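You operate a simulated robot arm through the tools that you are given. There is no shell and no other tool. Be economical: measure what you need, move in short steps, check, and stop when the job is done.

The job below is to be done with a simulated robot arm. You get a single attempt, and the scene is never put back.

## Task
Mash the lumps, then give the small green tub one scoopful.
Fine: white masher in the lump tray till no lump is left; one red scoop of sugar from that tray; masher and scoop go back where they stood. Set down upright: white masher.

It is judged by the outcome, as a careful person would: the job done as asked, and still so three seconds after it is handed in. It fails if anything else is knocked over, pushed out of place, dropped, spilled or broken.

## Robot
A 7-joint arm with a two-finger parallel gripper, fixed in place. Base frame: the origin is at the foot of the arm, x ahead of it, y to its left, z up; the work surface is at about z = 880. Units: mm, degrees, N and s.
With the tool pointing down near the work surface it reaches from about 240 to 680 mm from the base axis. Its first joint turns from -66.0 to 66.0 degrees. Payload 2.4 kg.
Tool frame: the origin (TCP) lies between the finger pads and is the grasp point; the fingertips stand 30 mm ahead of it; z points along the fingers, y is the line along which they close. The gripper opens to 94 mm. The fingers are 28 mm wide and 10 mm thick; the gripper's body (50 by 96 mm) begins 55 mm behind the TCP.
Orientation is that of the tool frame in the base frame, as [roll, pitch, yaw] about the fixed x, y, z axes, in that order (R = Rz(yaw) Ry(pitch) Rx(roll)). With the fingers straight down and closing along the base's y, the tool's x points along the base's -x, its y along +y and its z along -z.

## Interface
- The arm moves only by the tool play_rows. Its argument "targets" is a list of rows, each a list of 7 numbers: the shift along the base's x, y, z in units of 50 mm (1.0 is 50 mm), then the turn, a rotation vector about the base's x, y, z in units of 4 degrees (1.0 is 4 degrees), then the closure in counts, from 0 (fully open) to 255 (shut). In form: [[dx, dy, dz, wx, wy, wz, fingers], ...]. A call has 1 to 12 rows; each row shifts and turns the commanded pose from where the row before left it. A call with a number of a shift or a turn outside -1 to 1 is refused whole. Each row takes 0.2 s and may step no farther than 50 mm and 8.6 degrees from the row before; otherwise, or with a gripper value out of range, the whole call is refused. Where a pose cannot be reached the arm comes as near as it can. A force on the tool above 40 N (or 10 N above the force at the start of the call, whichever is more), or a blocked arm, ends the call early, and 0.2 s more pass. Each finger travels about 153 mm/s and halts on what it meets, pressing with about 34 N; the grip force reading is that of the motor and also rises with nothing between the fingers. The clock runs only during rows and for 0.2 s after the last one: add rows that do not move to give the fingers time. It gives the time, the measured TCP pose, the force on the tool (base axes), the opening and the grip force at its end, in the units of the frame above (readings bear some noise), with the torque about the TCP (base axes, N m) and any sound that the robot's microphone picked up.
- Cameras (640 x 400 px; columns grow to the right, rows downward): "scene" is fixed at [45.8, 500.4, 1424.8]; the picture's right is [-0.50, -0.87, 0.00], its down [-0.65, 0.38, -0.66] and it looks along [0.57, -0.33, -0.75] (base axes); focal length 214 px, centre (320, 200). "wrist" rides on the gripper at [76, 14, -102] in the tool frame; the picture's right is [-0.18, 0.98, 0.00], its down [-0.75, -0.14, -0.64] and it looks along [-0.63, -0.12, 0.77] (tool axes); focal length 243 px, centre (320, 200). There is no depth. A picture from a camera that has moved, and an enlarged one, comes with that camera's place and axes in the base frame and with its lens.
- get_image(camera): a new picture of that camera. It takes no simulated time.
- close_up(camera, box): a new picture of the part [left, top, right, bottom] of that camera's present view, enlarged. It takes no simulated time.
- sign_off(): hands the job in; it is judged then, once.

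Work in short steps. Places have to be worked out from the pictures, the camera data and where the tool is seen: move nearer, look again, correct. Check each grasp and each placing, and mend what went wrong. You have 120 turns and 68 pictures in all, those below and enlarged ones among them. Open the gripper and draw the arm clear of the work before you hand the job in, unless the task says otherwise; then end with one line.

The tools are called after ">>>" as name(argument=value, ...) on one line, values as JSON. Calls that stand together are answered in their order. play_rows: Moves the arm, as the interface text tells. Its arguments: {"type":"object","properties":{"targets":{"type":"array","items":{"type":"array","items":{"type":"number"}}}},"required":["targets"]} The other tools are called the same way: get_image (camera) takes a picture; close_up (camera, box) takes an enlarged picture of a part of a camera's view; sign_off () hands the job in.

At the start:

```text
t: 0.0
position: [398.9, -18.8, 1300.5]
tool_rot: [179.9, 0.0, -180.0]
contact_force: [0.3, 0.5, 0.2]
moment: [-0.03, 0.01, 0.01]
grip_width: 94.0
grasp_force: 0.0
```

scene: 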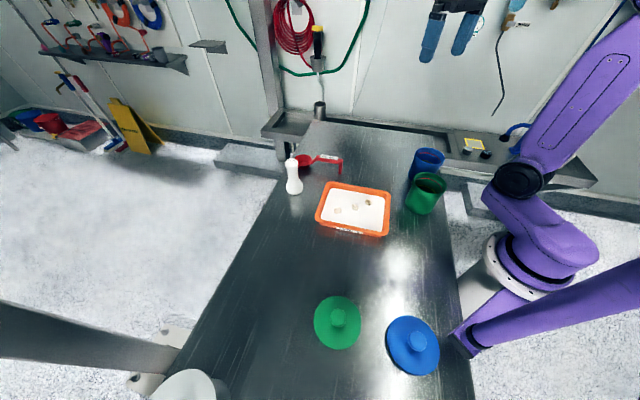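
wrist: 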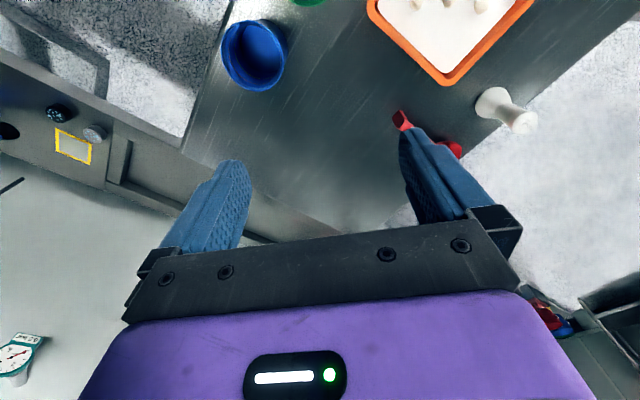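

The pictures show an orange tray with lumps, a white masher, a red scoop, and blue and green tubs with loose lids. I take enlarged views to measure them.

>>> close_up(camera="scene", box=[270, 130, 400, 250])

>>> close_up(camera="scene", box=[360, 120, 500, 240])

```text
3.33 times, centred on (335, 190) of scene
camera zoom: at [45.8, 500.4, 1424.8], right [-0.5, -0.87, 0.0], down [-0.65, 0.38, -0.66], along [0.57, -0.33, -0.75], focal length 715 px, centre (270, 233)
```

zoom: 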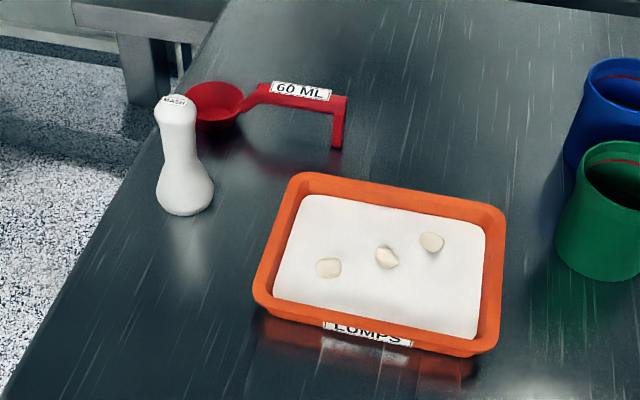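

```text
3.33 times, centred on (430, 180) of scene
camera zoom: at [45.8, 500.4, 1424.8], right [-0.5, -0.87, 0.0], down [-0.65, 0.38, -0.66], along [0.57, -0.33, -0.75], focal length 715 px, centre (-47, 267)
```

zoom: 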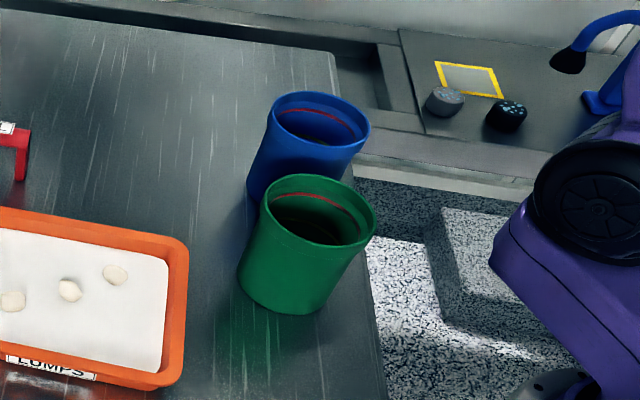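

I judge the masher at about (545, 312), top z≈1007. The tray is centred near (360, 195) with its sides at 45°, the scoop bowl is near (640, 229) with its handle running to (534, 127), and the green tub is near (275, -12). I move above the masher and look again.

>>> play_rows(targets=[[0.35, 0.8, -0.35, 0, 0, 0.9, 0], [0.35, 0.8, -0.45, 0, 0, 0.9, 0], [0.35, 0.8, -0.45, 0, 0, 0.9, 0], [0.35, 0.8, -0.45, 0, 0, 0.9, 0], [0.35, 0.8, -0.45, 0, 0, 0.9, 0], [0.35, 0.8, -0.45, 0, 0, 0.9, 0], [0.35, 0.8, -0.45, 0, 0, 0.9, 0], [0.35, 0.8, -0.45, 0, 0, 0.9, 0], [0, 0, 0, 0, 0, 0, 0]])

>>> get_image(camera="wrist")

>>> get_image(camera="scene")

```text
t: 2.0
position: [539.5, 301.6, 1125.1]
tool_rot: [-180.0, 0.0, -151.1]
contact_force: [-0.8, 0.7, 0.6]
moment: [0.01, -0.01, 0.02]
grip_width: 94.0
grasp_force: 0.2
```

```text
63 pictures are left
camera wrist: at [465.6, 275.7, 1228.0], right [-0.31, 0.95, 0.0], down [0.73, 0.24, 0.64], along [0.61, 0.2, -0.77], focal length 243 px, centre (320, 200)
```

wrist: 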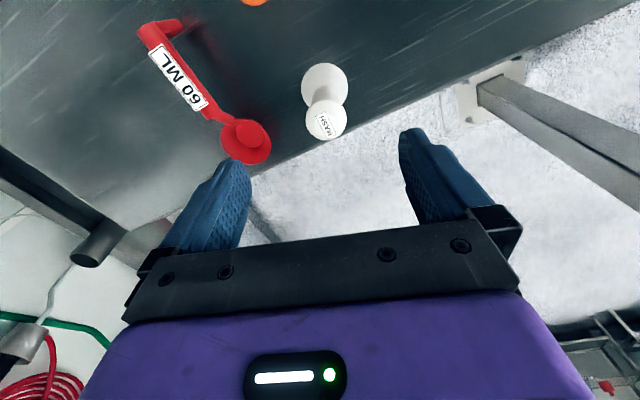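

```text
62 pictures are left
```

scene: 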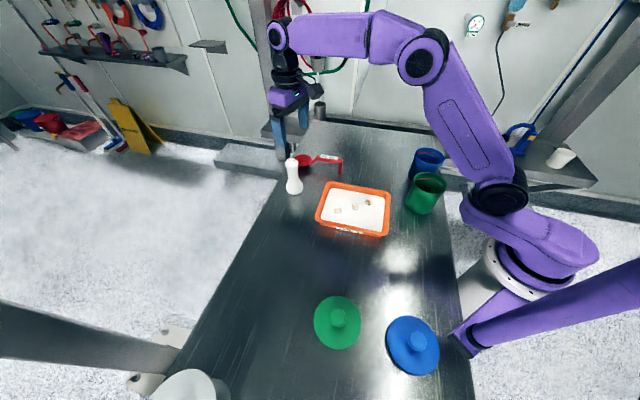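

The wrist view puts the masher at about (550, 309) with its top near z 1005. I go down around it with the fingers open.

>>> play_rows(targets=[[0.21, 0.15, -0.5, 0, 0, 0, 0], [0, 0, -0.7, 0, 0, 0, 0], [0, 0, -0.7, 0, 0, 0, 0], [0, 0, -0.7, 0, 0, 0, 0], [0, 0, -0.46, 0, 0, 0, 0], [0, 0, 0, 0, 0, 0, 0]])

>>> get_image(camera="wrist")

>>> close_up(camera="scene", box=[240, 100, 370, 220])

```text
t: 3.4
position: [549.0, 309.0, 973.4]
tool_rot: [180.0, 0.0, -151.1]
contact_force: [0.4, 0.1, -0.6]
moment: [0.02, 0.01, 0.0]
grip_width: 94.0
grasp_force: 0.0
```

```text
61 pictures are left
camera wrist: at [476.0, 283.7, 1075.2], right [-0.31, 0.95, 0.0], down [0.73, 0.24, 0.64], along [0.61, 0.2, -0.77], focal length 243 px, centre (320, 200)
```

wrist: 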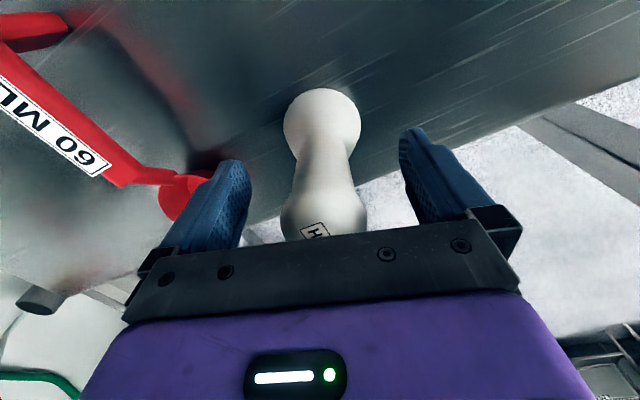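

```text
3.33 times, centred on (305, 160) of scene
camera zoom: at [45.8, 500.4, 1424.8], right [-0.5, -0.87, 0.0], down [-0.65, 0.38, -0.66], along [0.57, -0.33, -0.75], focal length 715 px, centre (370, 333)
```

zoom: 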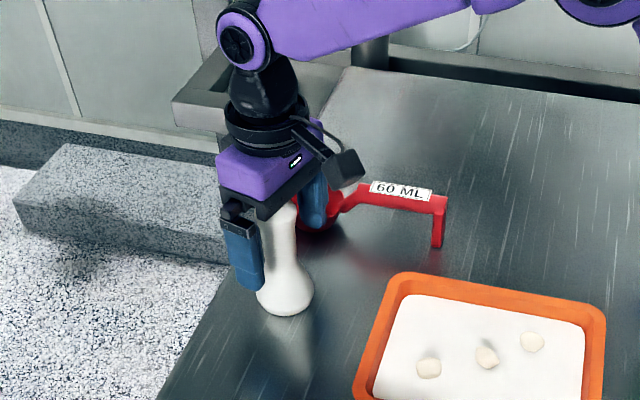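

The masher is centred between the fingers and its waist is near z≈965. I drop 8 mm and close.

>>> play_rows(targets=[[0, 0, -0.16, 0, 0, 0, 0], [0, 0, 0, 0, 0, 0, 120], [0, 0, 0, 0, 0, 0, 255], [0, 0, 0, 0, 0, 0, 255], [0, 0, 0, 0, 0, 0, 255]])

>>> play_rows(targets=[[0, 0, 0.4, 0, 0, 0, 255], [0, 0, 0.8, 0, 0, 0, 255], [0, 0, 0.8, 0, 0, 0, 255], [0, 0, 0, 0, 0, 0, 255]])

>>> get_image(camera="wrist")

>>> close_up(camera="scene", box=[240, 80, 370, 200])

```text
t: 4.6
position: [549.6, 307.9, 963.7]
tool_rot: [180.0, 0.0, -151.2]
contact_force: [-0.3, 0.5, 0.5]
moment: [-0.01, 0.04, 0.01]
grip_width: 32.9
grasp_force: 33.3
```

```text
t: 5.6
position: [549.6, 307.8, 1064.9]
tool_rot: [-180.0, 0.0, -151.1]
contact_force: [-1.0, -0.5, -2.6]
moment: [-0.03, 0.02, 0.02]
grip_width: 32.9
grasp_force: 34.2
```

```text
59 pictures are left
camera wrist: at [476.5, 283.2, 1167.2], right [-0.31, 0.95, 0.0], down [0.73, 0.24, 0.64], along [0.61, 0.2, -0.77], focal length 243 px, centre (320, 200)
```

wrist: 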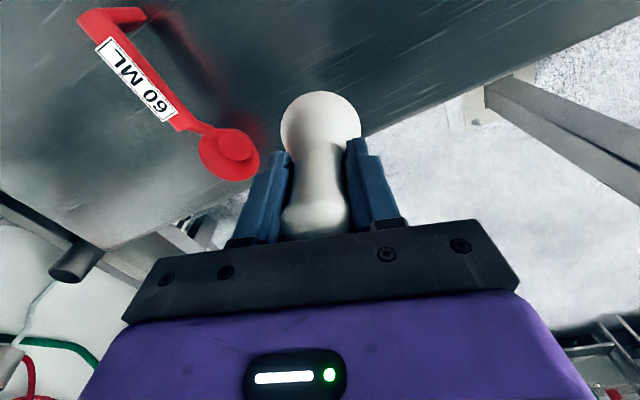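

```text
3.33 times, centred on (305, 140) of scene
camera zoom: at [45.8, 500.4, 1424.7], right [-0.5, -0.87, 0.0], down [-0.65, 0.38, -0.66], along [0.57, -0.33, -0.75], focal length 715 px, centre (370, 400)
```

zoom: 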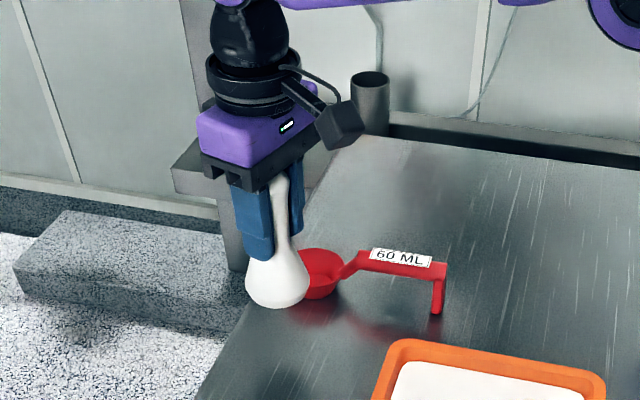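

The masher is gripped firmly; it stood at TCP (549.6, 308, 963.7). I carry it over to the first lump and look.

>>> play_rows(targets=[[-0.6, -0.2, 0, 0, 0, 0, 255], [-0.8, -0.3, 0, 0, 0, 0, 255], [-0.8, -0.3, 0, 0, 0, 0, 255], [-0.8, -0.3, 0, 0, 0, 0, 255], [-0.4, -0.2, 0, 0, 0, 0, 255], [0, 0, 0, 0, 0, 0, 255]])

>>> get_image(camera="wrist")

>>> close_up(camera="scene", box=[290, 130, 420, 250])

```text
t: 7.0
position: [379.6, 242.2, 1063.5]
tool_rot: [-180.0, -0.1, -151.2]
contact_force: [0.3, 0.4, -2.5]
moment: [-0.01, -0.03, -0.04]
grip_width: 32.6
grasp_force: 33.3
```

```text
57 pictures are left
camera wrist: at [305.9, 217.8, 1166.3], right [-0.31, 0.95, 0.0], down [0.73, 0.24, 0.64], along [0.61, 0.2, -0.77], focal length 243 px, centre (320, 200)
```

wrist: 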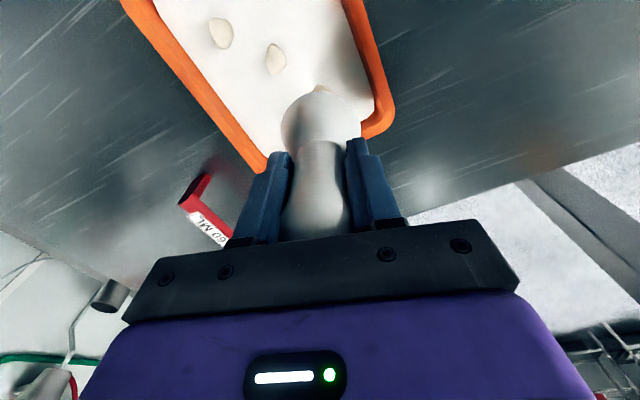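

```text
3.33 times, centred on (355, 190) of scene
camera zoom: at [45.8, 500.4, 1424.7], right [-0.5, -0.87, 0.0], down [-0.65, 0.38, -0.66], along [0.57, -0.33, -0.75], focal length 715 px, centre (203, 233)
```

zoom: 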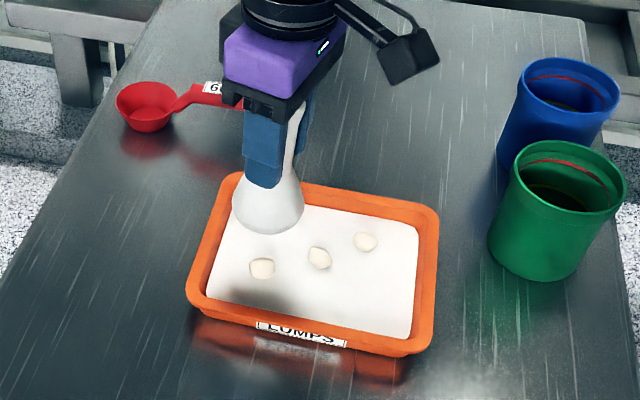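

The lump positions agree in both views: about (380, 243), (362, 190) and (357, 140). I lower the masher onto the first one, slowly near the end, until force stops it.

>>> play_rows(targets=[[-0.04, -0.05, -0.6, 0, 0, 0, 255], [0, 0, -0.5, 0, 0, 0, 255], [0, 0, -0.2, 0, 0, 0, 255], [0, 0, -0.1, 0, 0, 0, 255], [0, 0, -0.1, 0, 0, 0, 255], [0, 0, -0.1, 0, 0, 0, 255]])

>>> close_up(camera="scene", box=[290, 130, 420, 250])

```text
t: 8.4
position: [376.1, 240.5, 984.6]
tool_rot: [-180.0, 0.1, -151.2]
contact_force: [-0.2, -0.2, -2.9]
moment: [-0.03, 0.0, 0.03]
grip_width: 32.8
grasp_force: 33.9
```

```text
3.33 times, centred on (355, 190) of scene
camera zoom: at [45.8, 500.4, 1424.7], right [-0.5, -0.87, 0.0], down [-0.65, 0.38, -0.66], along [0.57, -0.33, -0.75], focal length 715 px, centre (203, 233)
```

zoom: 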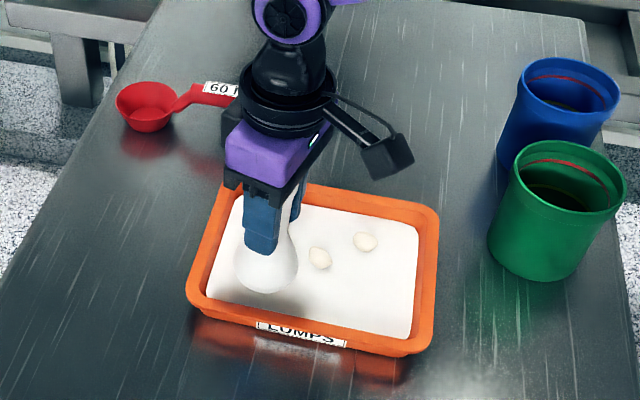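

No contact so far at TCP z 984.6. I keep pressing in small steps.

>>> play_rows(targets=[[0, 0, -0.06, 0, 0, 0, 255], [0, 0, -0.06, 0, 0, 0, 255], [0, 0, -0.06, 0, 0, 0, 255], [0, 0, -0.06, 0, 0, 0, 255], [0, 0, -0.06, 0, 0, 0, 255], [0, 0, -0.06, 0, 0, 0, 255], [0, 0, -0.06, 0, 0, 0, 255]])

```text
t: 10.0
position: [377.9, 241.2, 965.6]
tool_rot: [180.0, 0.4, -151.1]
contact_force: [4.4, -2.1, 28.1]
moment: [-0.5, -0.53, -0.11]
grip_width: 32.8
grasp_force: 33.7
```

Pressed with 28 N, with the masher foot close to the tray floor. I lift and check.

>>> play_rows(targets=[[0, 0, 0.3, 0, 0, 0, 255], [0, 0, 0.8, 0, 0, 0, 255], [0, 0, 0.5, 0, 0, 0, 255], [0, 0, 0, 0, 0, 0, 255]])

>>> close_up(camera="scene", box=[290, 130, 420, 250])

>>> get_image(camera="wrist")

```text
t: 11.0
position: [375.8, 241.0, 1043.1]
tool_rot: [-180.0, -0.2, -151.3]
contact_force: [0.1, -0.7, -4.7]
moment: [0.0, -0.04, -0.01]
grip_width: 32.9
grasp_force: 34.5
```

```text
3.33 times, centred on (355, 190) of scene
camera zoom: at [45.8, 500.4, 1424.7], right [-0.5, -0.87, 0.0], down [-0.65, 0.38, -0.66], along [0.57, -0.33, -0.75], focal length 715 px, centre (203, 233)
```

zoom: 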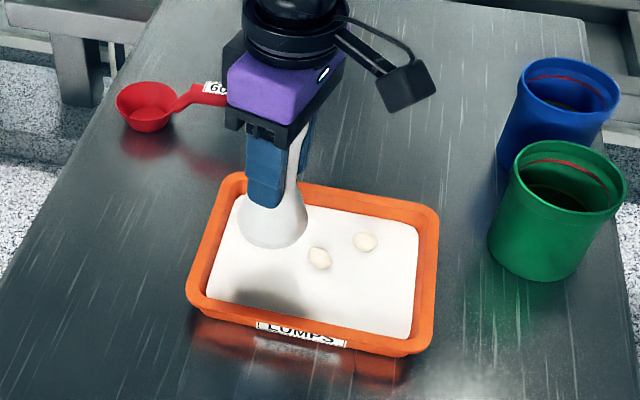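

```text
53 pictures are left
camera wrist: at [303.5, 216.0, 1145.7], right [-0.31, 0.95, 0.0], down [0.73, 0.24, 0.64], along [0.61, 0.2, -0.77], focal length 243 px, centre (320, 200)
```

wrist: 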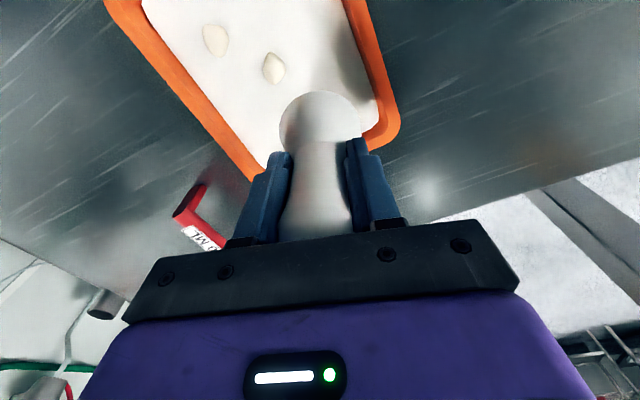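

The first lump is gone. Next I press the second at (362, 191).

>>> play_rows(targets=[[-0.28, -1.0, 0, 0, 0, 0, 255], [0, 0, -0.6, 0, 0, 0, 255], [0, 0, -0.5, 0, 0, 0, 255], [0, 0, -0.1, 0, 0, 0, 255], [0, 0, -0.1, 0, 0, 0, 255], [0, 0, -0.06, 0, 0, 0, 255], [0, 0, -0.06, 0, 0, 0, 255], [0, 0, -0.06, 0, 0, 0, 255], [0, 0, -0.06, 0, 0, 0, 255]])

```text
refused: row 1 steps farther than a row can; nothing moved
```

Refused because the first row steps too far. I split that shift in two.

>>> play_rows(targets=[[-0.14, -0.5, 0, 0, 0, 0, 255], [-0.14, -0.5, 0, 0, 0, 0, 255], [0, 0, -0.6, 0, 0, 0, 255], [0, 0, -0.5, 0, 0, 0, 255], [0, 0, -0.1, 0, 0, 0, 255], [0, 0, -0.1, 0, 0, 0, 255], [0, 0, -0.06, 0, 0, 0, 255], [0, 0, -0.06, 0, 0, 0, 255], [0, 0, -0.06, 0, 0, 0, 255], [0, 0, -0.06, 0, 0, 0, 255]])

```text
t: 13.2
position: [362.4, 190.9, 967.6]
tool_rot: [180.0, 0.0, -151.3]
contact_force: [-0.2, -0.5, -2.8]
moment: [0.01, -0.01, -0.03]
grip_width: 32.7
grasp_force: 33.7
```

Not pressing yet at 967.6, so I go further down.

>>> play_rows(targets=[[0, 0, -0.05, 0, 0, 0, 255], [0, 0, -0.05, 0, 0, 0, 255], [0, 0, -0.05, 0, 0, 0, 255], [0, 0, 0, 0, 0, 0, 255]])

>>> play_rows(targets=[[0, 0, 0.3, 0, 0, 0, 255], [0, 0, 0.8, 0, 0, 0, 255], [0, 0, 0.5, 0, 0, 0, 255], [0, 0, 0, 0, 0, 0, 255]])

>>> close_up(camera="scene", box=[290, 130, 420, 250])

```text
t: 14.2
position: [363.2, 191.4, 960.5]
tool_rot: [-179.9, 0.3, -151.2]
contact_force: [6.0, -1.5, 25.1]
moment: [-0.24, -0.41, -0.21]
grip_width: 31.9
grasp_force: 33.8
```

```text
t: 15.2
position: [362.2, 191.7, 1039.6]
tool_rot: [-180.0, -0.1, -151.2]
contact_force: [-0.7, -0.2, -3.1]
moment: [0.01, -0.03, 0.01]
grip_width: 30.9
grasp_force: 34.0
```

```text
3.33 times, centred on (355, 190) of scene
camera zoom: at [45.8, 500.4, 1424.7], right [-0.5, -0.87, 0.0], down [-0.65, 0.38, -0.66], along [0.57, -0.33, -0.75], focal length 715 px, centre (203, 233)
```

zoom: 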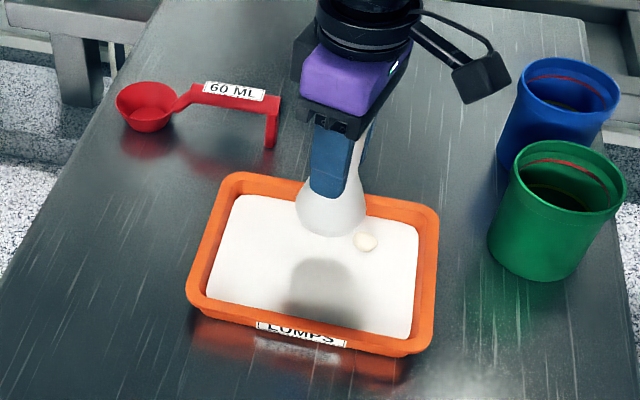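

The second lump is gone, and the masher slid slightly in the grip. Now I press the third, aimed a little inward at (353, 144) to keep clear of the wall.

>>> play_rows(targets=[[-0.09, -0.48, 0, 0, 0, 0, 255], [-0.09, -0.48, 0, 0, 0, 0, 255], [0, 0, -0.6, 0, 0, 0, 255], [0, 0, -0.5, 0, 0, 0, 255], [0, 0, -0.1, 0, 0, 0, 255], [0, 0, -0.1, 0, 0, 0, 255], [0, 0, -0.06, 0, 0, 0, 255], [0, 0, -0.06, 0, 0, 0, 255], [0, 0, -0.05, 0, 0, 0, 255], [0, 0, -0.05, 0, 0, 0, 255], [0, 0, -0.04, 0, 0, 0, 255]])

```text
t: 17.6
position: [353.2, 142.9, 960.9]
tool_rot: [180.0, 0.1, -151.2]
contact_force: [0.0, -1.3, -2.8]
moment: [-0.01, -0.02, -0.02]
grip_width: 30.8
grasp_force: 33.7
```

>>> play_rows(targets=[[0, 0, -0.05, 0, 0, 0, 255], [0, 0, -0.05, 0, 0, 0, 255], [0, 0, -0.05, 0, 0, 0, 255], [0, 0, -0.05, 0, 0, 0, 255], [0, 0, 0, 0, 0, 0, 255]])

>>> close_up(camera="scene", box=[290, 130, 420, 250])

```text
t: 18.3
position: [354.4, 144.1, 958.7]
tool_rot: [-180.0, 0.3, -151.1]
contact_force: [-5.1, -1.5, 13.3]
moment: [0.12, 0.06, 0.03]
grip_width: 31.3
grasp_force: 34.0
stopped in row 3: the force on the tool passed its limit at 50 N (the readings are from after the stop); the commanded pose is now the measured one
```

```text
3.33 times, centred on (355, 190) of scene
camera zoom: at [45.5, 500.3, 1424.8], right [-0.5, -0.87, 0.0], down [-0.65, 0.38, -0.66], along [0.57, -0.33, -0.75], focal length 715 px, centre (203, 233)
```

zoom: 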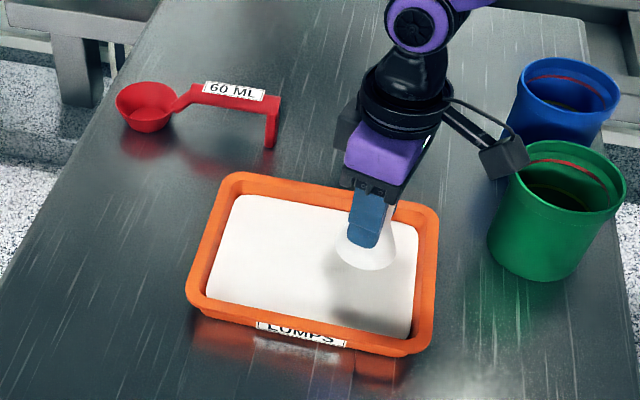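

The force limit was passed while pressing. I lift and check whether any lump is left.

>>> play_rows(targets=[[0, 0, 0.3, 0, 0, 0, 255], [0, 0, 0.8, 0, 0, 0, 255], [0, 0, 0.8, 0, 0, 0, 255], [0.4, 0.4, 0.4, 0, 0, 0, 255], [0.6, 0.6, 0, 0, 0, 0, 255], [0.6, 0.6, 0, 0, 0, 0, 255], [0.6, 0.6, 0, 0, 0, 0, 255], [0, 0, 0, 0, 0, 0, 255]])

>>> close_up(camera="scene", box=[310, 170, 400, 245])

>>> get_image(camera="wrist")

```text
t: 20.1
position: [464.9, 254.1, 1071.8]
tool_rot: [-179.9, 0.2, -151.2]
contact_force: [-0.4, -0.5, -2.9]
moment: [0.01, 0.02, -0.03]
grip_width: 31.2
grasp_force: 33.7
```

```text
5.33 times, centred on (355, 208) of scene
camera zoom: at [45.8, 500.4, 1424.7], right [-0.5, -0.87, 0.0], down [-0.65, 0.38, -0.66], along [0.57, -0.33, -0.75], focal length 1144 px, centre (133, 160)
```

zoom: 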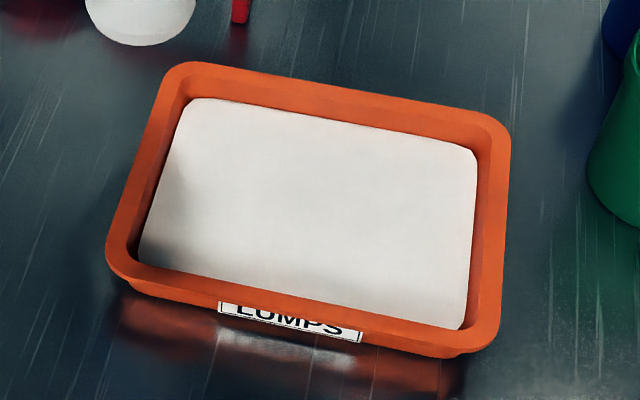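

```text
49 pictures are left
camera wrist: at [391.5, 228.9, 1173.7], right [-0.31, 0.95, 0.0], down [0.73, 0.24, 0.65], along [0.61, 0.2, -0.76], focal length 243 px, centre (320, 200)
```

wrist: 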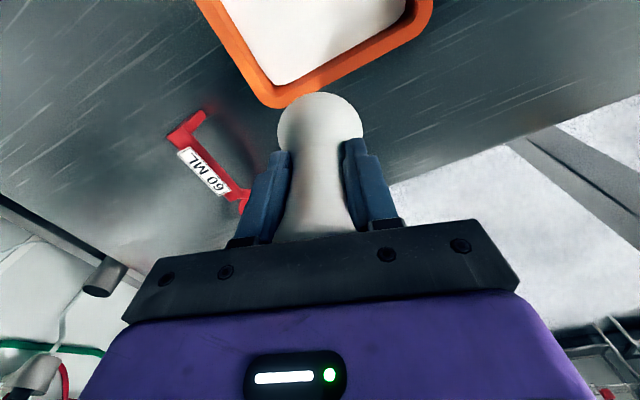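

No lumps are left. I carry the masher back over its spot at (549.6, 308).

>>> play_rows(targets=[[0.6, 0.36, 0, 0, 0, 0, 255], [0.6, 0.36, 0, 0, 0, 0, 255], [0.5, 0.36, -0.2, 0, 0, 0, 255], [0, 0, -0.6, 0, 0, 0, 255], [0, 0, -0.6, 0, 0, 0, 255], [0, 0, -0.3, 0, 0, 0, 255], [0, 0, 0, 0, 0, 0, 255]])

>>> close_up(camera="scene", box=[260, 120, 350, 200])

```text
t: 21.7
position: [551.2, 309.1, 986.0]
tool_rot: [180.0, 0.3, -151.2]
contact_force: [0.2, 1.3, -2.4]
moment: [-0.03, -0.01, 0.01]
grip_width: 31.3
grasp_force: 34.2
```

```text
5.00 times, centred on (305, 160) of scene
camera zoom: at [45.8, 500.4, 1424.7], right [-0.5, -0.87, 0.0], down [-0.65, 0.38, -0.66], along [0.57, -0.33, -0.75], focal length 1072 px, centre (395, 400)
```

zoom: 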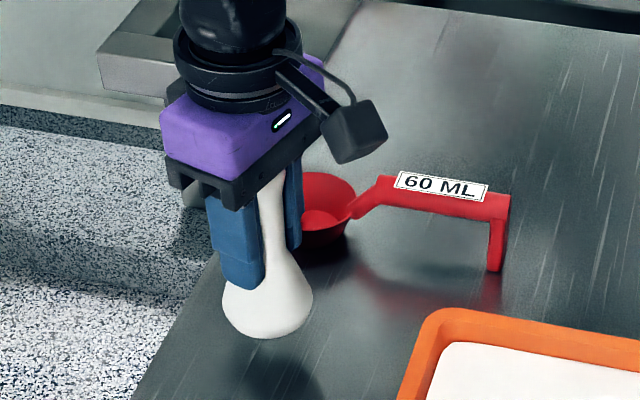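

Upright and over its place. I lower it gently until it touches the table.

>>> play_rows(targets=[[-0.03, -0.02, -0.2, 0, 0, 0, 255], [0, 0, -0.1, 0, 0, 0, 255], [0, 0, -0.06, 0, 0, 0, 255], [0, 0, -0.04, 0, 0, 0, 255], [0, 0, -0.04, 0, 0, 0, 255], [0, 0, 0, 0, 0, 0, 255]])

```text
t: 23.1
position: [548.8, 305.7, 965.0]
tool_rot: [-180.0, 0.3, -151.1]
contact_force: [-0.6, -0.6, -2.1]
moment: [-0.02, -0.02, -0.03]
grip_width: 31.4
grasp_force: 33.7
```

>>> play_rows(targets=[[0, 0.03, -0.03, 0, 0, 0, 255], [0, 0, -0.03, 0, 0, 0, 255], [0, 0, -0.03, 0, 0, 0, 255], [0, 0, 0, 0, 0, 0, 255]])

```text
t: 24.1
position: [549.4, 307.6, 961.1]
tool_rot: [180.0, 0.2, -151.2]
contact_force: [0.3, 0.1, -2.3]
moment: [0.0, 0.0, 0.02]
grip_width: 31.2
grasp_force: 33.7
```

Still hanging free at 961. I continue in fine steps.

>>> play_rows(targets=[[0, 0, -0.03, 0, 0, 0, 255], [0, 0, -0.03, 0, 0, 0, 255], [0, 0, 0, 0, 0, 0, 255]])

```text
t: 24.9
position: [548.7, 307.7, 958.1]
tool_rot: [-179.9, 0.4, -151.2]
contact_force: [0.0, 0.0, -3.0]
moment: [0.01, 0.0, 0.02]
grip_width: 31.0
grasp_force: 34.4
```

>>> play_rows(targets=[[0, 0, -0.03, 0, 0, 0, 255], [0, 0, -0.03, 0, 0, 0, 255], [0, 0, 0, 0, 0, 0, 255]])

>>> close_up(camera="scene", box=[260, 120, 350, 200])

```text
t: 25.7
position: [548.3, 307.9, 953.5]
tool_rot: [180.0, 0.3, -151.1]
contact_force: [0.7, 0.2, -3.1]
moment: [0.01, -0.04, 0.0]
grip_width: 31.1
grasp_force: 34.5
```

```text
5.00 times, centred on (305, 160) of scene
camera zoom: at [45.8, 500.4, 1424.7], right [-0.5, -0.87, 0.0], down [-0.65, 0.38, -0.66], along [0.57, -0.33, -0.75], focal length 1072 px, centre (395, 400)
```

zoom: 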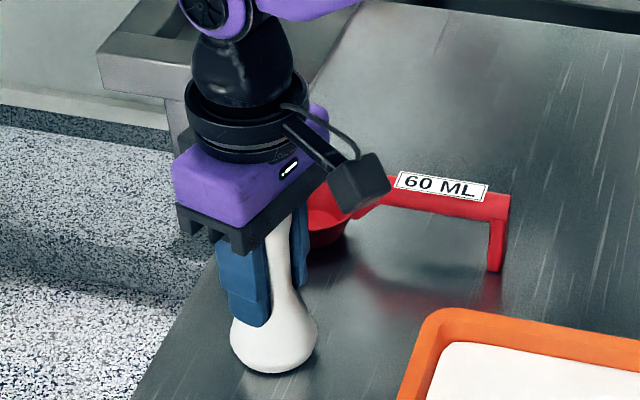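

>>> play_rows(targets=[[0, 0, -0.02, 0, 0, 0, 255], [0, 0, -0.02, 0, 0, 0, 255], [0, 0, 0, 0, 0, 0, 255]])

```text
t: 26.5
position: [549.8, 307.0, 953.4]
tool_rot: [-180.0, 0.3, -151.2]
contact_force: [-0.3, -0.7, 0.3]
moment: [0.02, 0.03, 0.01]
grip_width: 30.9
grasp_force: 33.7
```

The force went from -3 N to 0.3 N, so the masher stands on the table. I open the fingers and back off straight up.

>>> play_rows(targets=[[0, 0, -0.01, 0, 0, 0, 255], [0, 0, 0, 0, 0, 0, 160], [0, 0, 0, 0, 0, 0, 80], [0, 0, 0, 0, 0, 0, 0], [0, 0, 0, 0, 0, 0, 0], [0, 0, 0.3, 0, 0, 0, 0], [0, 0, 0.8, 0, 0, 0, 0], [0, 0, 0.9, 0, 0, 0, 0], [0, 0, 0.9, 0, 0, 0, 0], [0, 0, 0, 0, 0, 0, 0]])

>>> close_up(camera="scene", box=[270, 130, 400, 250])

>>> get_image(camera="wrist")

```text
t: 28.7
position: [548.3, 308.4, 1097.6]
tool_rot: [180.0, 0.4, -151.2]
contact_force: [0.8, -0.8, 0.2]
moment: [-0.03, 0.03, 0.01]
grip_width: 94.0
grasp_force: 0.0
```

```text
3.33 times, centred on (335, 190) of scene
camera zoom: at [45.8, 500.4, 1424.8], right [-0.5, -0.87, 0.0], down [-0.65, 0.38, -0.66], along [0.57, -0.33, -0.75], focal length 715 px, centre (270, 233)
```

zoom: 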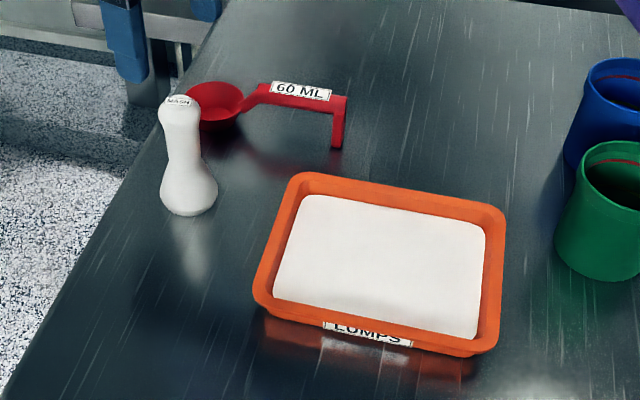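

```text
45 pictures are left
camera wrist: at [474.6, 282.7, 1199.2], right [-0.31, 0.95, 0.0], down [0.73, 0.24, 0.65], along [0.61, 0.2, -0.76], focal length 243 px, centre (320, 200)
```

wrist: 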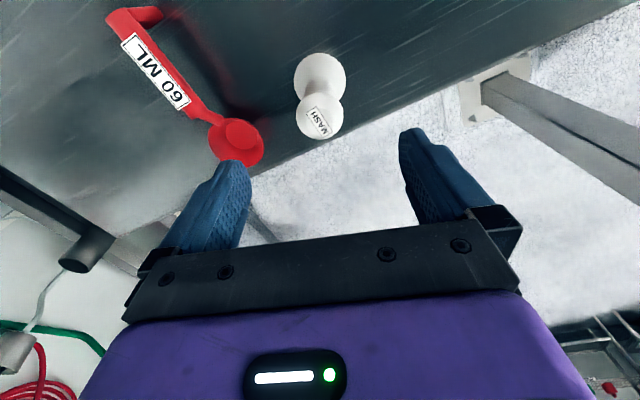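

The masher stands upright within about 4 mm of its old spot, and the tray is unmoved. Next is the scoop: its handle runs at azimuth about 44° with its middle near (567, 157) and its top near z 942. I move above it, turning 15°.

>>> play_rows(targets=[[0.09, -0.75, 0, 0, 0, 0.95, 0], [0.09, -0.75, 0, 0, 0, 0.95, 0], [0.09, -0.75, 0, 0, 0, 0.95, 0], [0.09, -0.75, -0.3, 0, 0, 0.95, 0], [0, 0, -0.6, 0, 0, 0, 0], [0, 0, 0, 0, 0, 0, 0]])

>>> get_image(camera="wrist")

>>> close_up(camera="scene", box=[270, 110, 360, 190])

```text
t: 30.1
position: [567.3, 158.3, 1051.9]
tool_rot: [180.0, 0.2, -136.1]
contact_force: [0.1, 0.5, 0.0]
moment: [0.01, 0.0, 0.0]
grip_width: 94.0
grasp_force: 0.0
```

```text
44 pictures are left
camera wrist: at [502.1, 113.7, 1153.5], right [-0.55, 0.83, 0.0], down [0.64, 0.42, 0.65], along [0.54, 0.36, -0.76], focal length 243 px, centre (320, 200)
```

wrist: 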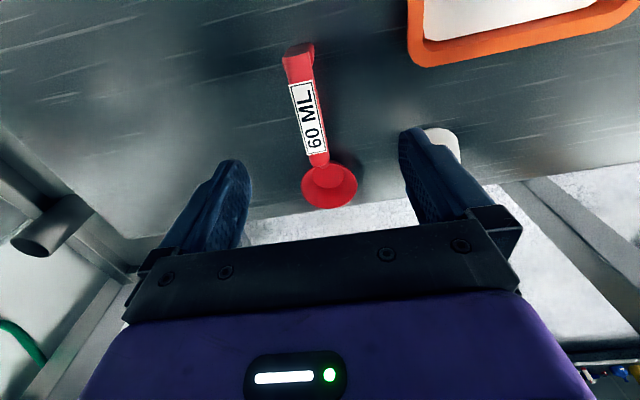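

```text
5.00 times, centred on (315, 150) of scene
camera zoom: at [45.8, 500.4, 1424.8], right [-0.5, -0.87, 0.0], down [-0.65, 0.38, -0.66], along [0.57, -0.33, -0.75], focal length 1072 px, centre (345, 450)
```

zoom: 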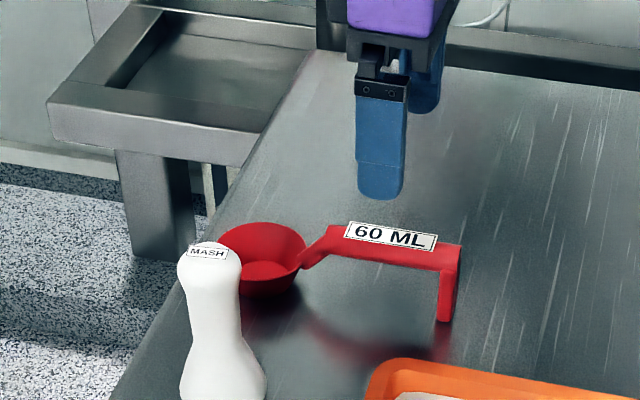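

The handle is parallel to my approach but about 12 mm to one side, with its top at about z 932. I correct to (575, 149) and go down to z 927.

>>> play_rows(targets=[[0.15, -0.19, -0.4, 0, 0, 0, 0], [0, 0, -0.7, 0, 0, 0, 0], [0, 0, -0.7, 0, 0, 0, 0], [0, 0, -0.5, 0, 0, 0, 0], [0, 0, -0.2, 0, 0, 0, 0], [0, 0, 0, 0, 0, 0, 0]])

>>> get_image(camera="wrist")

>>> close_up(camera="scene", box=[270, 110, 360, 190])

```text
t: 31.5
position: [573.2, 147.6, 926.3]
tool_rot: [-180.0, 0.4, -136.1]
contact_force: [0.2, 0.4, 0.1]
moment: [0.01, 0.02, -0.03]
grip_width: 94.0
grasp_force: 0.1
```

```text
42 pictures are left
camera wrist: at [509.5, 103.9, 1029.0], right [-0.55, 0.83, 0.0], down [0.64, 0.42, 0.65], along [0.54, 0.36, -0.76], focal length 243 px, centre (320, 200)
```

wrist: 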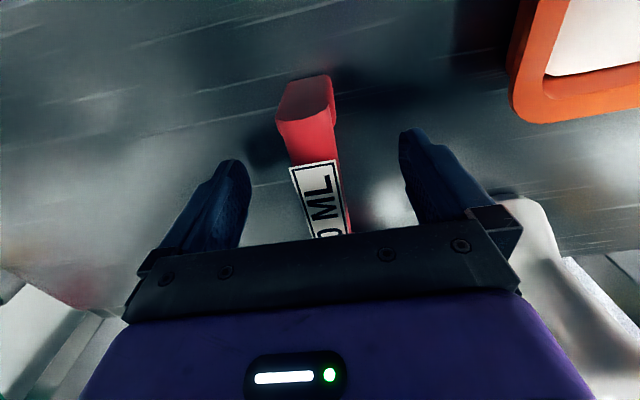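

```text
5.00 times, centred on (315, 150) of scene
camera zoom: at [45.8, 500.4, 1424.8], right [-0.5, -0.87, 0.0], down [-0.65, 0.38, -0.66], along [0.57, -0.33, -0.75], focal length 1072 px, centre (345, 450)
```

zoom: 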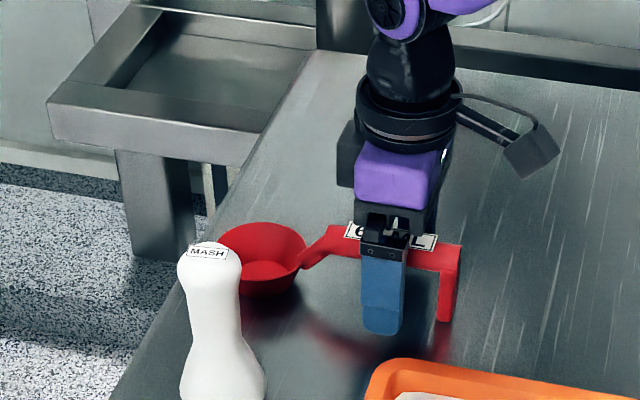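

The handle lies between the fingers. I close, then lift a little.

>>> play_rows(targets=[[0, 0, 0, 0, 0, 0, 120], [0, 0, 0, 0, 0, 0, 255], [0, 0, 0, 0, 0, 0, 255], [0, 0, 0, 0, 0, 0, 255]])

>>> play_rows(targets=[[0, 0, 0.4, 0, 0, 0, 255], [0, 0, 0.8, 0, 0, 0, 255], [0, 0, 0.8, 0, 0, 0, 255], [0, 0, 0, 0, 0, 0, 255]])

>>> close_up(camera="scene", box=[270, 80, 360, 160])

>>> get_image(camera="wrist")

```text
t: 32.5
position: [574.8, 149.1, 928.6]
tool_rot: [-180.0, 0.2, -136.0]
contact_force: [-0.6, 0.1, -1.1]
moment: [0.0, -0.01, 0.03]
grip_width: 23.5
grasp_force: 34.3
```

```text
t: 33.5
position: [573.3, 149.1, 1026.7]
tool_rot: [-180.0, 0.4, -136.0]
contact_force: [-0.1, 0.4, -1.3]
moment: [0.01, -0.01, -0.03]
grip_width: 23.4
grasp_force: 33.8
```

```text
5.00 times, centred on (315, 120) of scene
camera zoom: at [45.8, 500.4, 1424.8], right [-0.5, -0.87, 0.0], down [-0.65, 0.38, -0.66], along [0.57, -0.33, -0.75], focal length 1072 px, centre (345, 600)
```

zoom: 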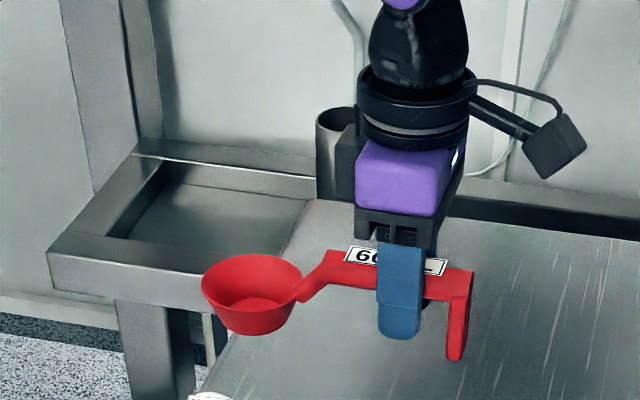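

```text
39 pictures are left
camera wrist: at [509.8, 104.2, 1129.7], right [-0.55, 0.83, 0.0], down [0.64, 0.42, 0.65], along [0.54, 0.36, -0.76], focal length 243 px, centre (320, 200)
```

wrist: 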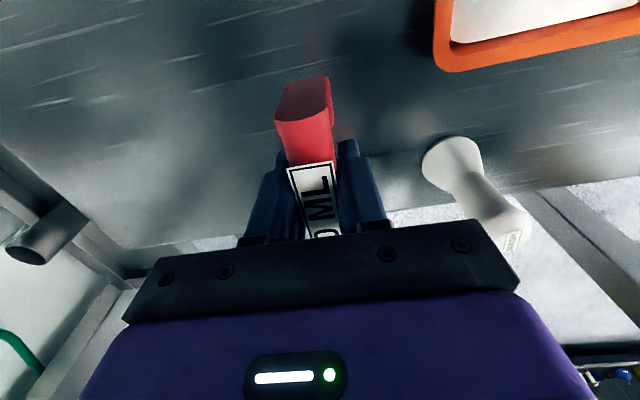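

The scoop is held level; it stood at TCP (574.8, 149.1, 927.5). I carry it level over the near end of the tray at a safe height.

>>> play_rows(targets=[[-0.5, 0, 0.5, 0, 0, 0, 255], [-0.75, 0, 0.5, 0, 0, 0, 255], [-0.8, 0, 0.2, 0, 0, 0, 255], [-0.8, 0, 0, 0, 0, 0, 255], [-0.8, 0, 0, 0, 0, 0, 255], [-0.8, -0.05, 0, 0, 0, 0, 255], [-0.8, -0.05, 0, 0, 0, 0, 255], [0, 0, 0, 0, 0, 0, 255]])

>>> play_rows(targets=[[0, 0, 0, -0.938, 0.971, 0, 255], [0, 0, 0, -0.938, 0.971, 0, 255], [0, 0, 0, -0.938, 0.971, 0, 255], [0, 0, 0, -0.938, 0.971, 0, 255], [0, 0, 0, -0.938, 0.971, 0, 255], [0, 0, 0, 0, 0, 0, 255]])

>>> get_image(camera="scene")

```text
t: 35.3
position: [311.6, 142.2, 1088.3]
tool_rot: [180.0, 0.2, -136.1]
contact_force: [0.0, 0.4, -0.5]
moment: [0.02, 0.05, 0.0]
grip_width: 23.5
grasp_force: 34.1
```

```text
t: 36.7
position: [311.7, 142.9, 1088.2]
tool_rot: [180.0, -26.8, -136.0]
contact_force: [1.0, -1.1, -0.9]
moment: [-0.02, 0.01, -0.01]
grip_width: 23.3
grasp_force: 33.5
```

```text
38 pictures are left
```

scene: 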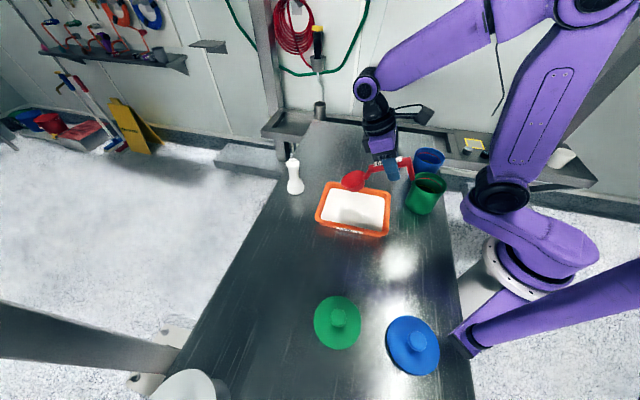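

The tilt works and the bowl tips down over the tray. I continue to about 60°.

>>> play_rows(targets=[[0, 0, 0, -0.938, 0.971, 0, 255], [0, 0, 0, -0.938, 0.971, 0, 255], [0, 0, 0, -0.938, 0.971, 0, 255], [0, 0, 0, -0.938, 0.971, 0, 255], [0, 0, 0, -0.938, 0.971, 0, 255], [0, 0, 0, -0.938, 0.971, 0, 255], [0, 0, 0, 0, 0, 0, 255]])

>>> close_up(camera="scene", box=[290, 110, 450, 240])

```text
t: 38.3
position: [312.2, 143.1, 1088.1]
tool_rot: [-180.0, -59.1, -136.1]
contact_force: [0.6, -0.5, -0.5]
moment: [-0.01, -0.01, 0.02]
grip_width: 23.3
grasp_force: 34.1
```

```text
3.08 times, centred on (370, 175) of scene
camera zoom: at [45.8, 500.4, 1424.8], right [-0.5, -0.87, 0.0], down [-0.65, 0.38, -0.66], along [0.57, -0.33, -0.75], focal length 660 px, centre (166, 277)
```

zoom: 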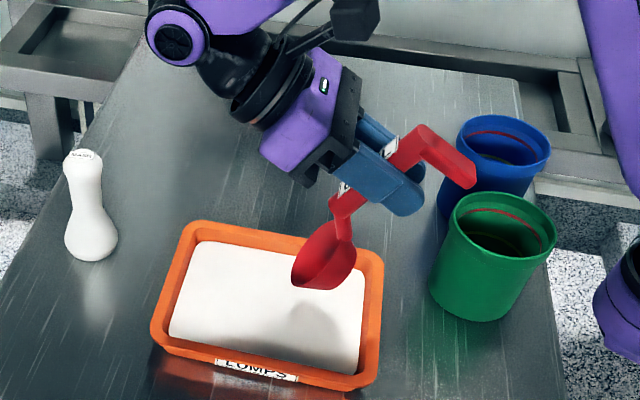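

The bowl is well placed over the sugar. I lower it, with slow steps at the end.

>>> play_rows(targets=[[0, 0, -0.6, 0, 0, 0, 255], [0, 0, -0.5, 0, 0, 0, 255], [0, 0, -0.1, 0, 0, 0, 255], [0, 0, -0.08, 0, 0, 0, 255], [0, 0, -0.08, 0, 0, 0, 255], [0, 0, 0, 0, 0, 0, 255]])

>>> close_up(camera="scene", box=[310, 150, 410, 245])

```text
t: 39.7
position: [311.2, 141.7, 1021.4]
tool_rot: [-179.9, -59.5, -136.1]
contact_force: [-2.7, -2.5, 27.1]
moment: [0.16, -0.11, 0.0]
grip_width: 23.3
grasp_force: 34.2
```

```text
4.21 times, centred on (360, 198) of scene
camera zoom: at [45.4, 500.2, 1424.9], right [-0.5, -0.87, 0.0], down [-0.65, 0.38, -0.66], along [0.57, -0.33, -0.75], focal length 903 px, centre (152, 210)
```

zoom: 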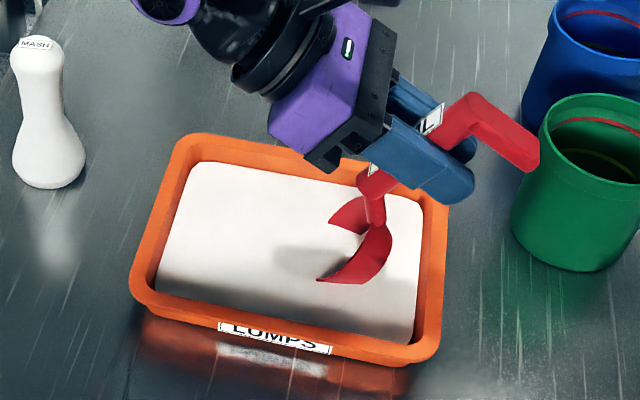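

Touching the tray floor with the lip buried in sugar. I ease up 3 mm, drag forward 40 mm and start levelling the bowl.

>>> play_rows(targets=[[0, 0, 0.06, 0, 0, 0, 255], [0.192, 0.185, 0, 0, 0, 0, 255], [0.192, 0.185, 0, 0, 0, 0, 255], [0.192, 0.185, 0, 0, 0, 0, 255], [-0.054, -0.052, -0.085, 0.869, -0.899, 0, 255], [-0.054, -0.052, -0.085, 0.869, -0.899, 0, 255], [-0.054, -0.052, -0.085, 0.869, -0.899, 0, 255], [-0.054, -0.052, -0.085, 0.869, -0.899, 0, 255], [0, 0, 0, 0, 0, 0, 255]])

>>> close_up(camera="scene", box=[310, 150, 410, 245])

```text
t: 41.7
position: [328.4, 160.7, 1003.8]
tool_rot: [180.0, -39.0, -136.0]
contact_force: [0.3, -0.4, -0.7]
moment: [0.0, 0.0, -0.03]
grip_width: 23.5
grasp_force: 33.7
```

```text
4.21 times, centred on (360, 198) of scene
camera zoom: at [45.8, 500.4, 1424.8], right [-0.5, -0.87, 0.0], down [-0.65, 0.38, -0.66], along [0.57, -0.33, -0.75], focal length 903 px, centre (152, 210)
```

zoom: 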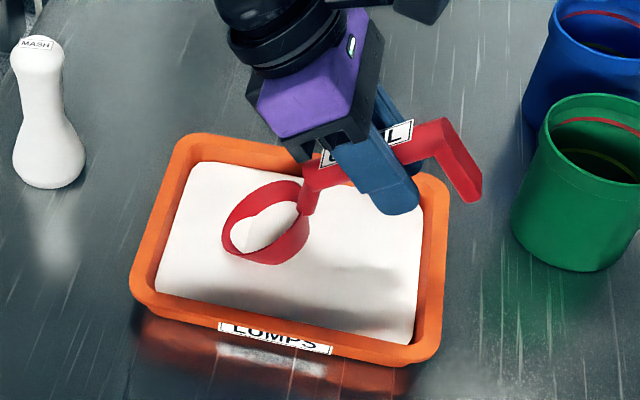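

Sugar is in the bowl. I continue levelling, then lift.

>>> play_rows(targets=[[-0.068, -0.066, -0.09, 0.869, -0.899, 0, 255], [-0.068, -0.066, -0.09, 0.869, -0.899, 0, 255], [-0.068, -0.066, -0.09, 0.869, -0.899, 0, 255], [-0.068, -0.066, -0.09, 0.869, -0.899, 0, 255], [-0.04, -0.038, 0.06, 0.869, -0.899, 0, 255], [-0.04, -0.038, 0.06, 0.869, -0.899, 0, 255], [-0.04, -0.038, 0.06, 0.869, -0.899, 0, 255], [-0.04, -0.038, 0.06, 0.7, -0.724, 0, 255], [0, 0, 0.2, 0, 0, 0, 255], [0, 0, 0.4, 0, 0, 0, 255], [0, 0, 0, 0, 0, 0, 255]])

>>> close_up(camera="scene", box=[310, 140, 410, 235])

```text
t: 44.1
position: [307.7, 139.7, 1029.1]
tool_rot: [-179.9, 0.1, -136.0]
contact_force: [-0.3, 0.1, -1.0]
moment: [-0.01, 0.03, 0.04]
grip_width: 23.2
grasp_force: 34.2
```

```text
4.21 times, centred on (360, 188) of scene
camera zoom: at [45.8, 500.4, 1424.8], right [-0.5, -0.87, 0.0], down [-0.65, 0.38, -0.66], along [0.57, -0.33, -0.75], focal length 903 px, centre (152, 253)
```

zoom: 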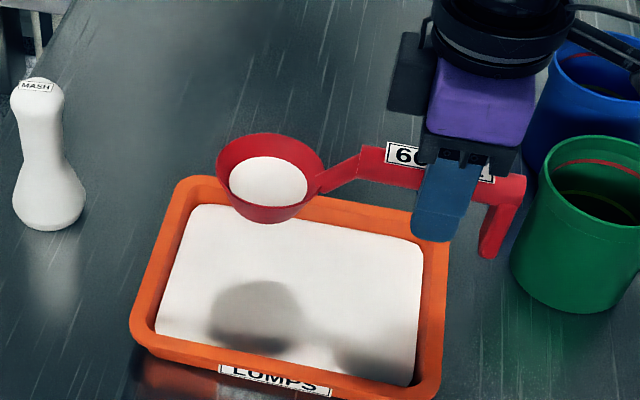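

The scoop holds sugar. I look closer to see how full it is.

>>> close_up(camera="scene", box=[354, 165, 394, 195])

```text
13.33 times, centred on (374, 180) of scene
camera zoom: at [45.8, 500.4, 1424.8], right [-0.5, -0.87, 0.0], down [-0.65, 0.38, -0.66], along [0.57, -0.33, -0.75], focal length 2860 px, centre (-400, 467)
```

zoom: 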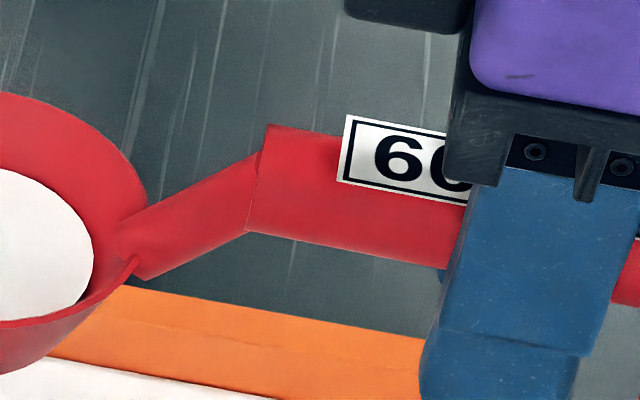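

>>> close_up(camera="scene", box=[340, 163, 394, 199])

```text
11.11 times, centred on (367, 181) of scene
camera zoom: at [45.8, 500.4, 1424.8], right [-0.5, -0.87, 0.0], down [-0.65, 0.38, -0.66], along [0.57, -0.33, -0.75], focal length 2383 px, centre (-202, 411)
```

zoom: 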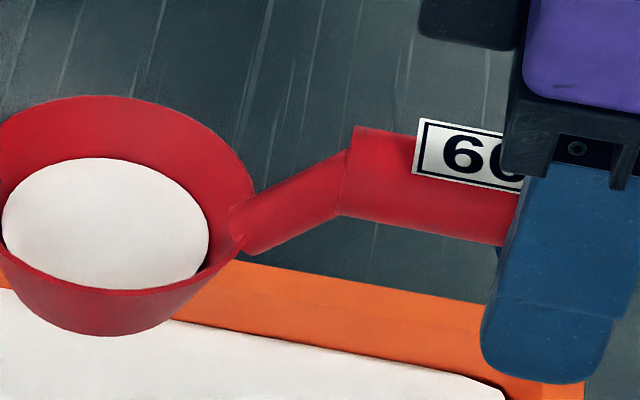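

The bowl is only partly full, with sugar about 13 mm below the rim. I tip it back into the tray in place and take a longer, deeper pass.

>>> play_rows(targets=[[0, 0, 0, -0.938, 0.971, 0, 255], [0, 0, 0, -0.938, 0.971, 0, 255], [0, 0, 0, -0.938, 0.971, 0, 255], [0, 0, 0, -0.938, 0.971, 0, 255], [0, 0, 0, -0.938, 0.971, 0, 255], [0, 0, 0, -0.938, 0.971, 0, 255], [0, 0, 0, -0.938, 0.971, 0, 255], [0, 0, 0, -0.938, 0.971, 0, 255], [0, 0, 0, -0.938, 0.971, 0, 255], [0, 0, 0, -0.938, 0.971, 0, 255], [0, 0, 0, -0.938, 0.971, 0, 255], [0, 0, 0, 0, 0, 0, 255]])

>>> close_up(camera="scene", box=[310, 150, 410, 245])

```text
t: 46.7
position: [307.5, 140.4, 1029.5]
tool_rot: [-179.9, -59.4, -136.0]
contact_force: [-0.2, 0.2, 0.0]
moment: [-0.01, -0.01, 0.01]
grip_width: 23.2
grasp_force: 34.0
```

```text
4.21 times, centred on (360, 198) of scene
camera zoom: at [45.8, 500.4, 1424.8], right [-0.5, -0.87, 0.0], down [-0.65, 0.38, -0.66], along [0.57, -0.33, -0.75], focal length 903 px, centre (152, 210)
```

zoom: 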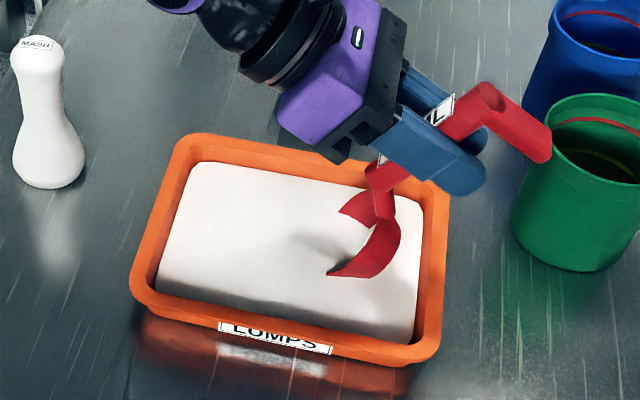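

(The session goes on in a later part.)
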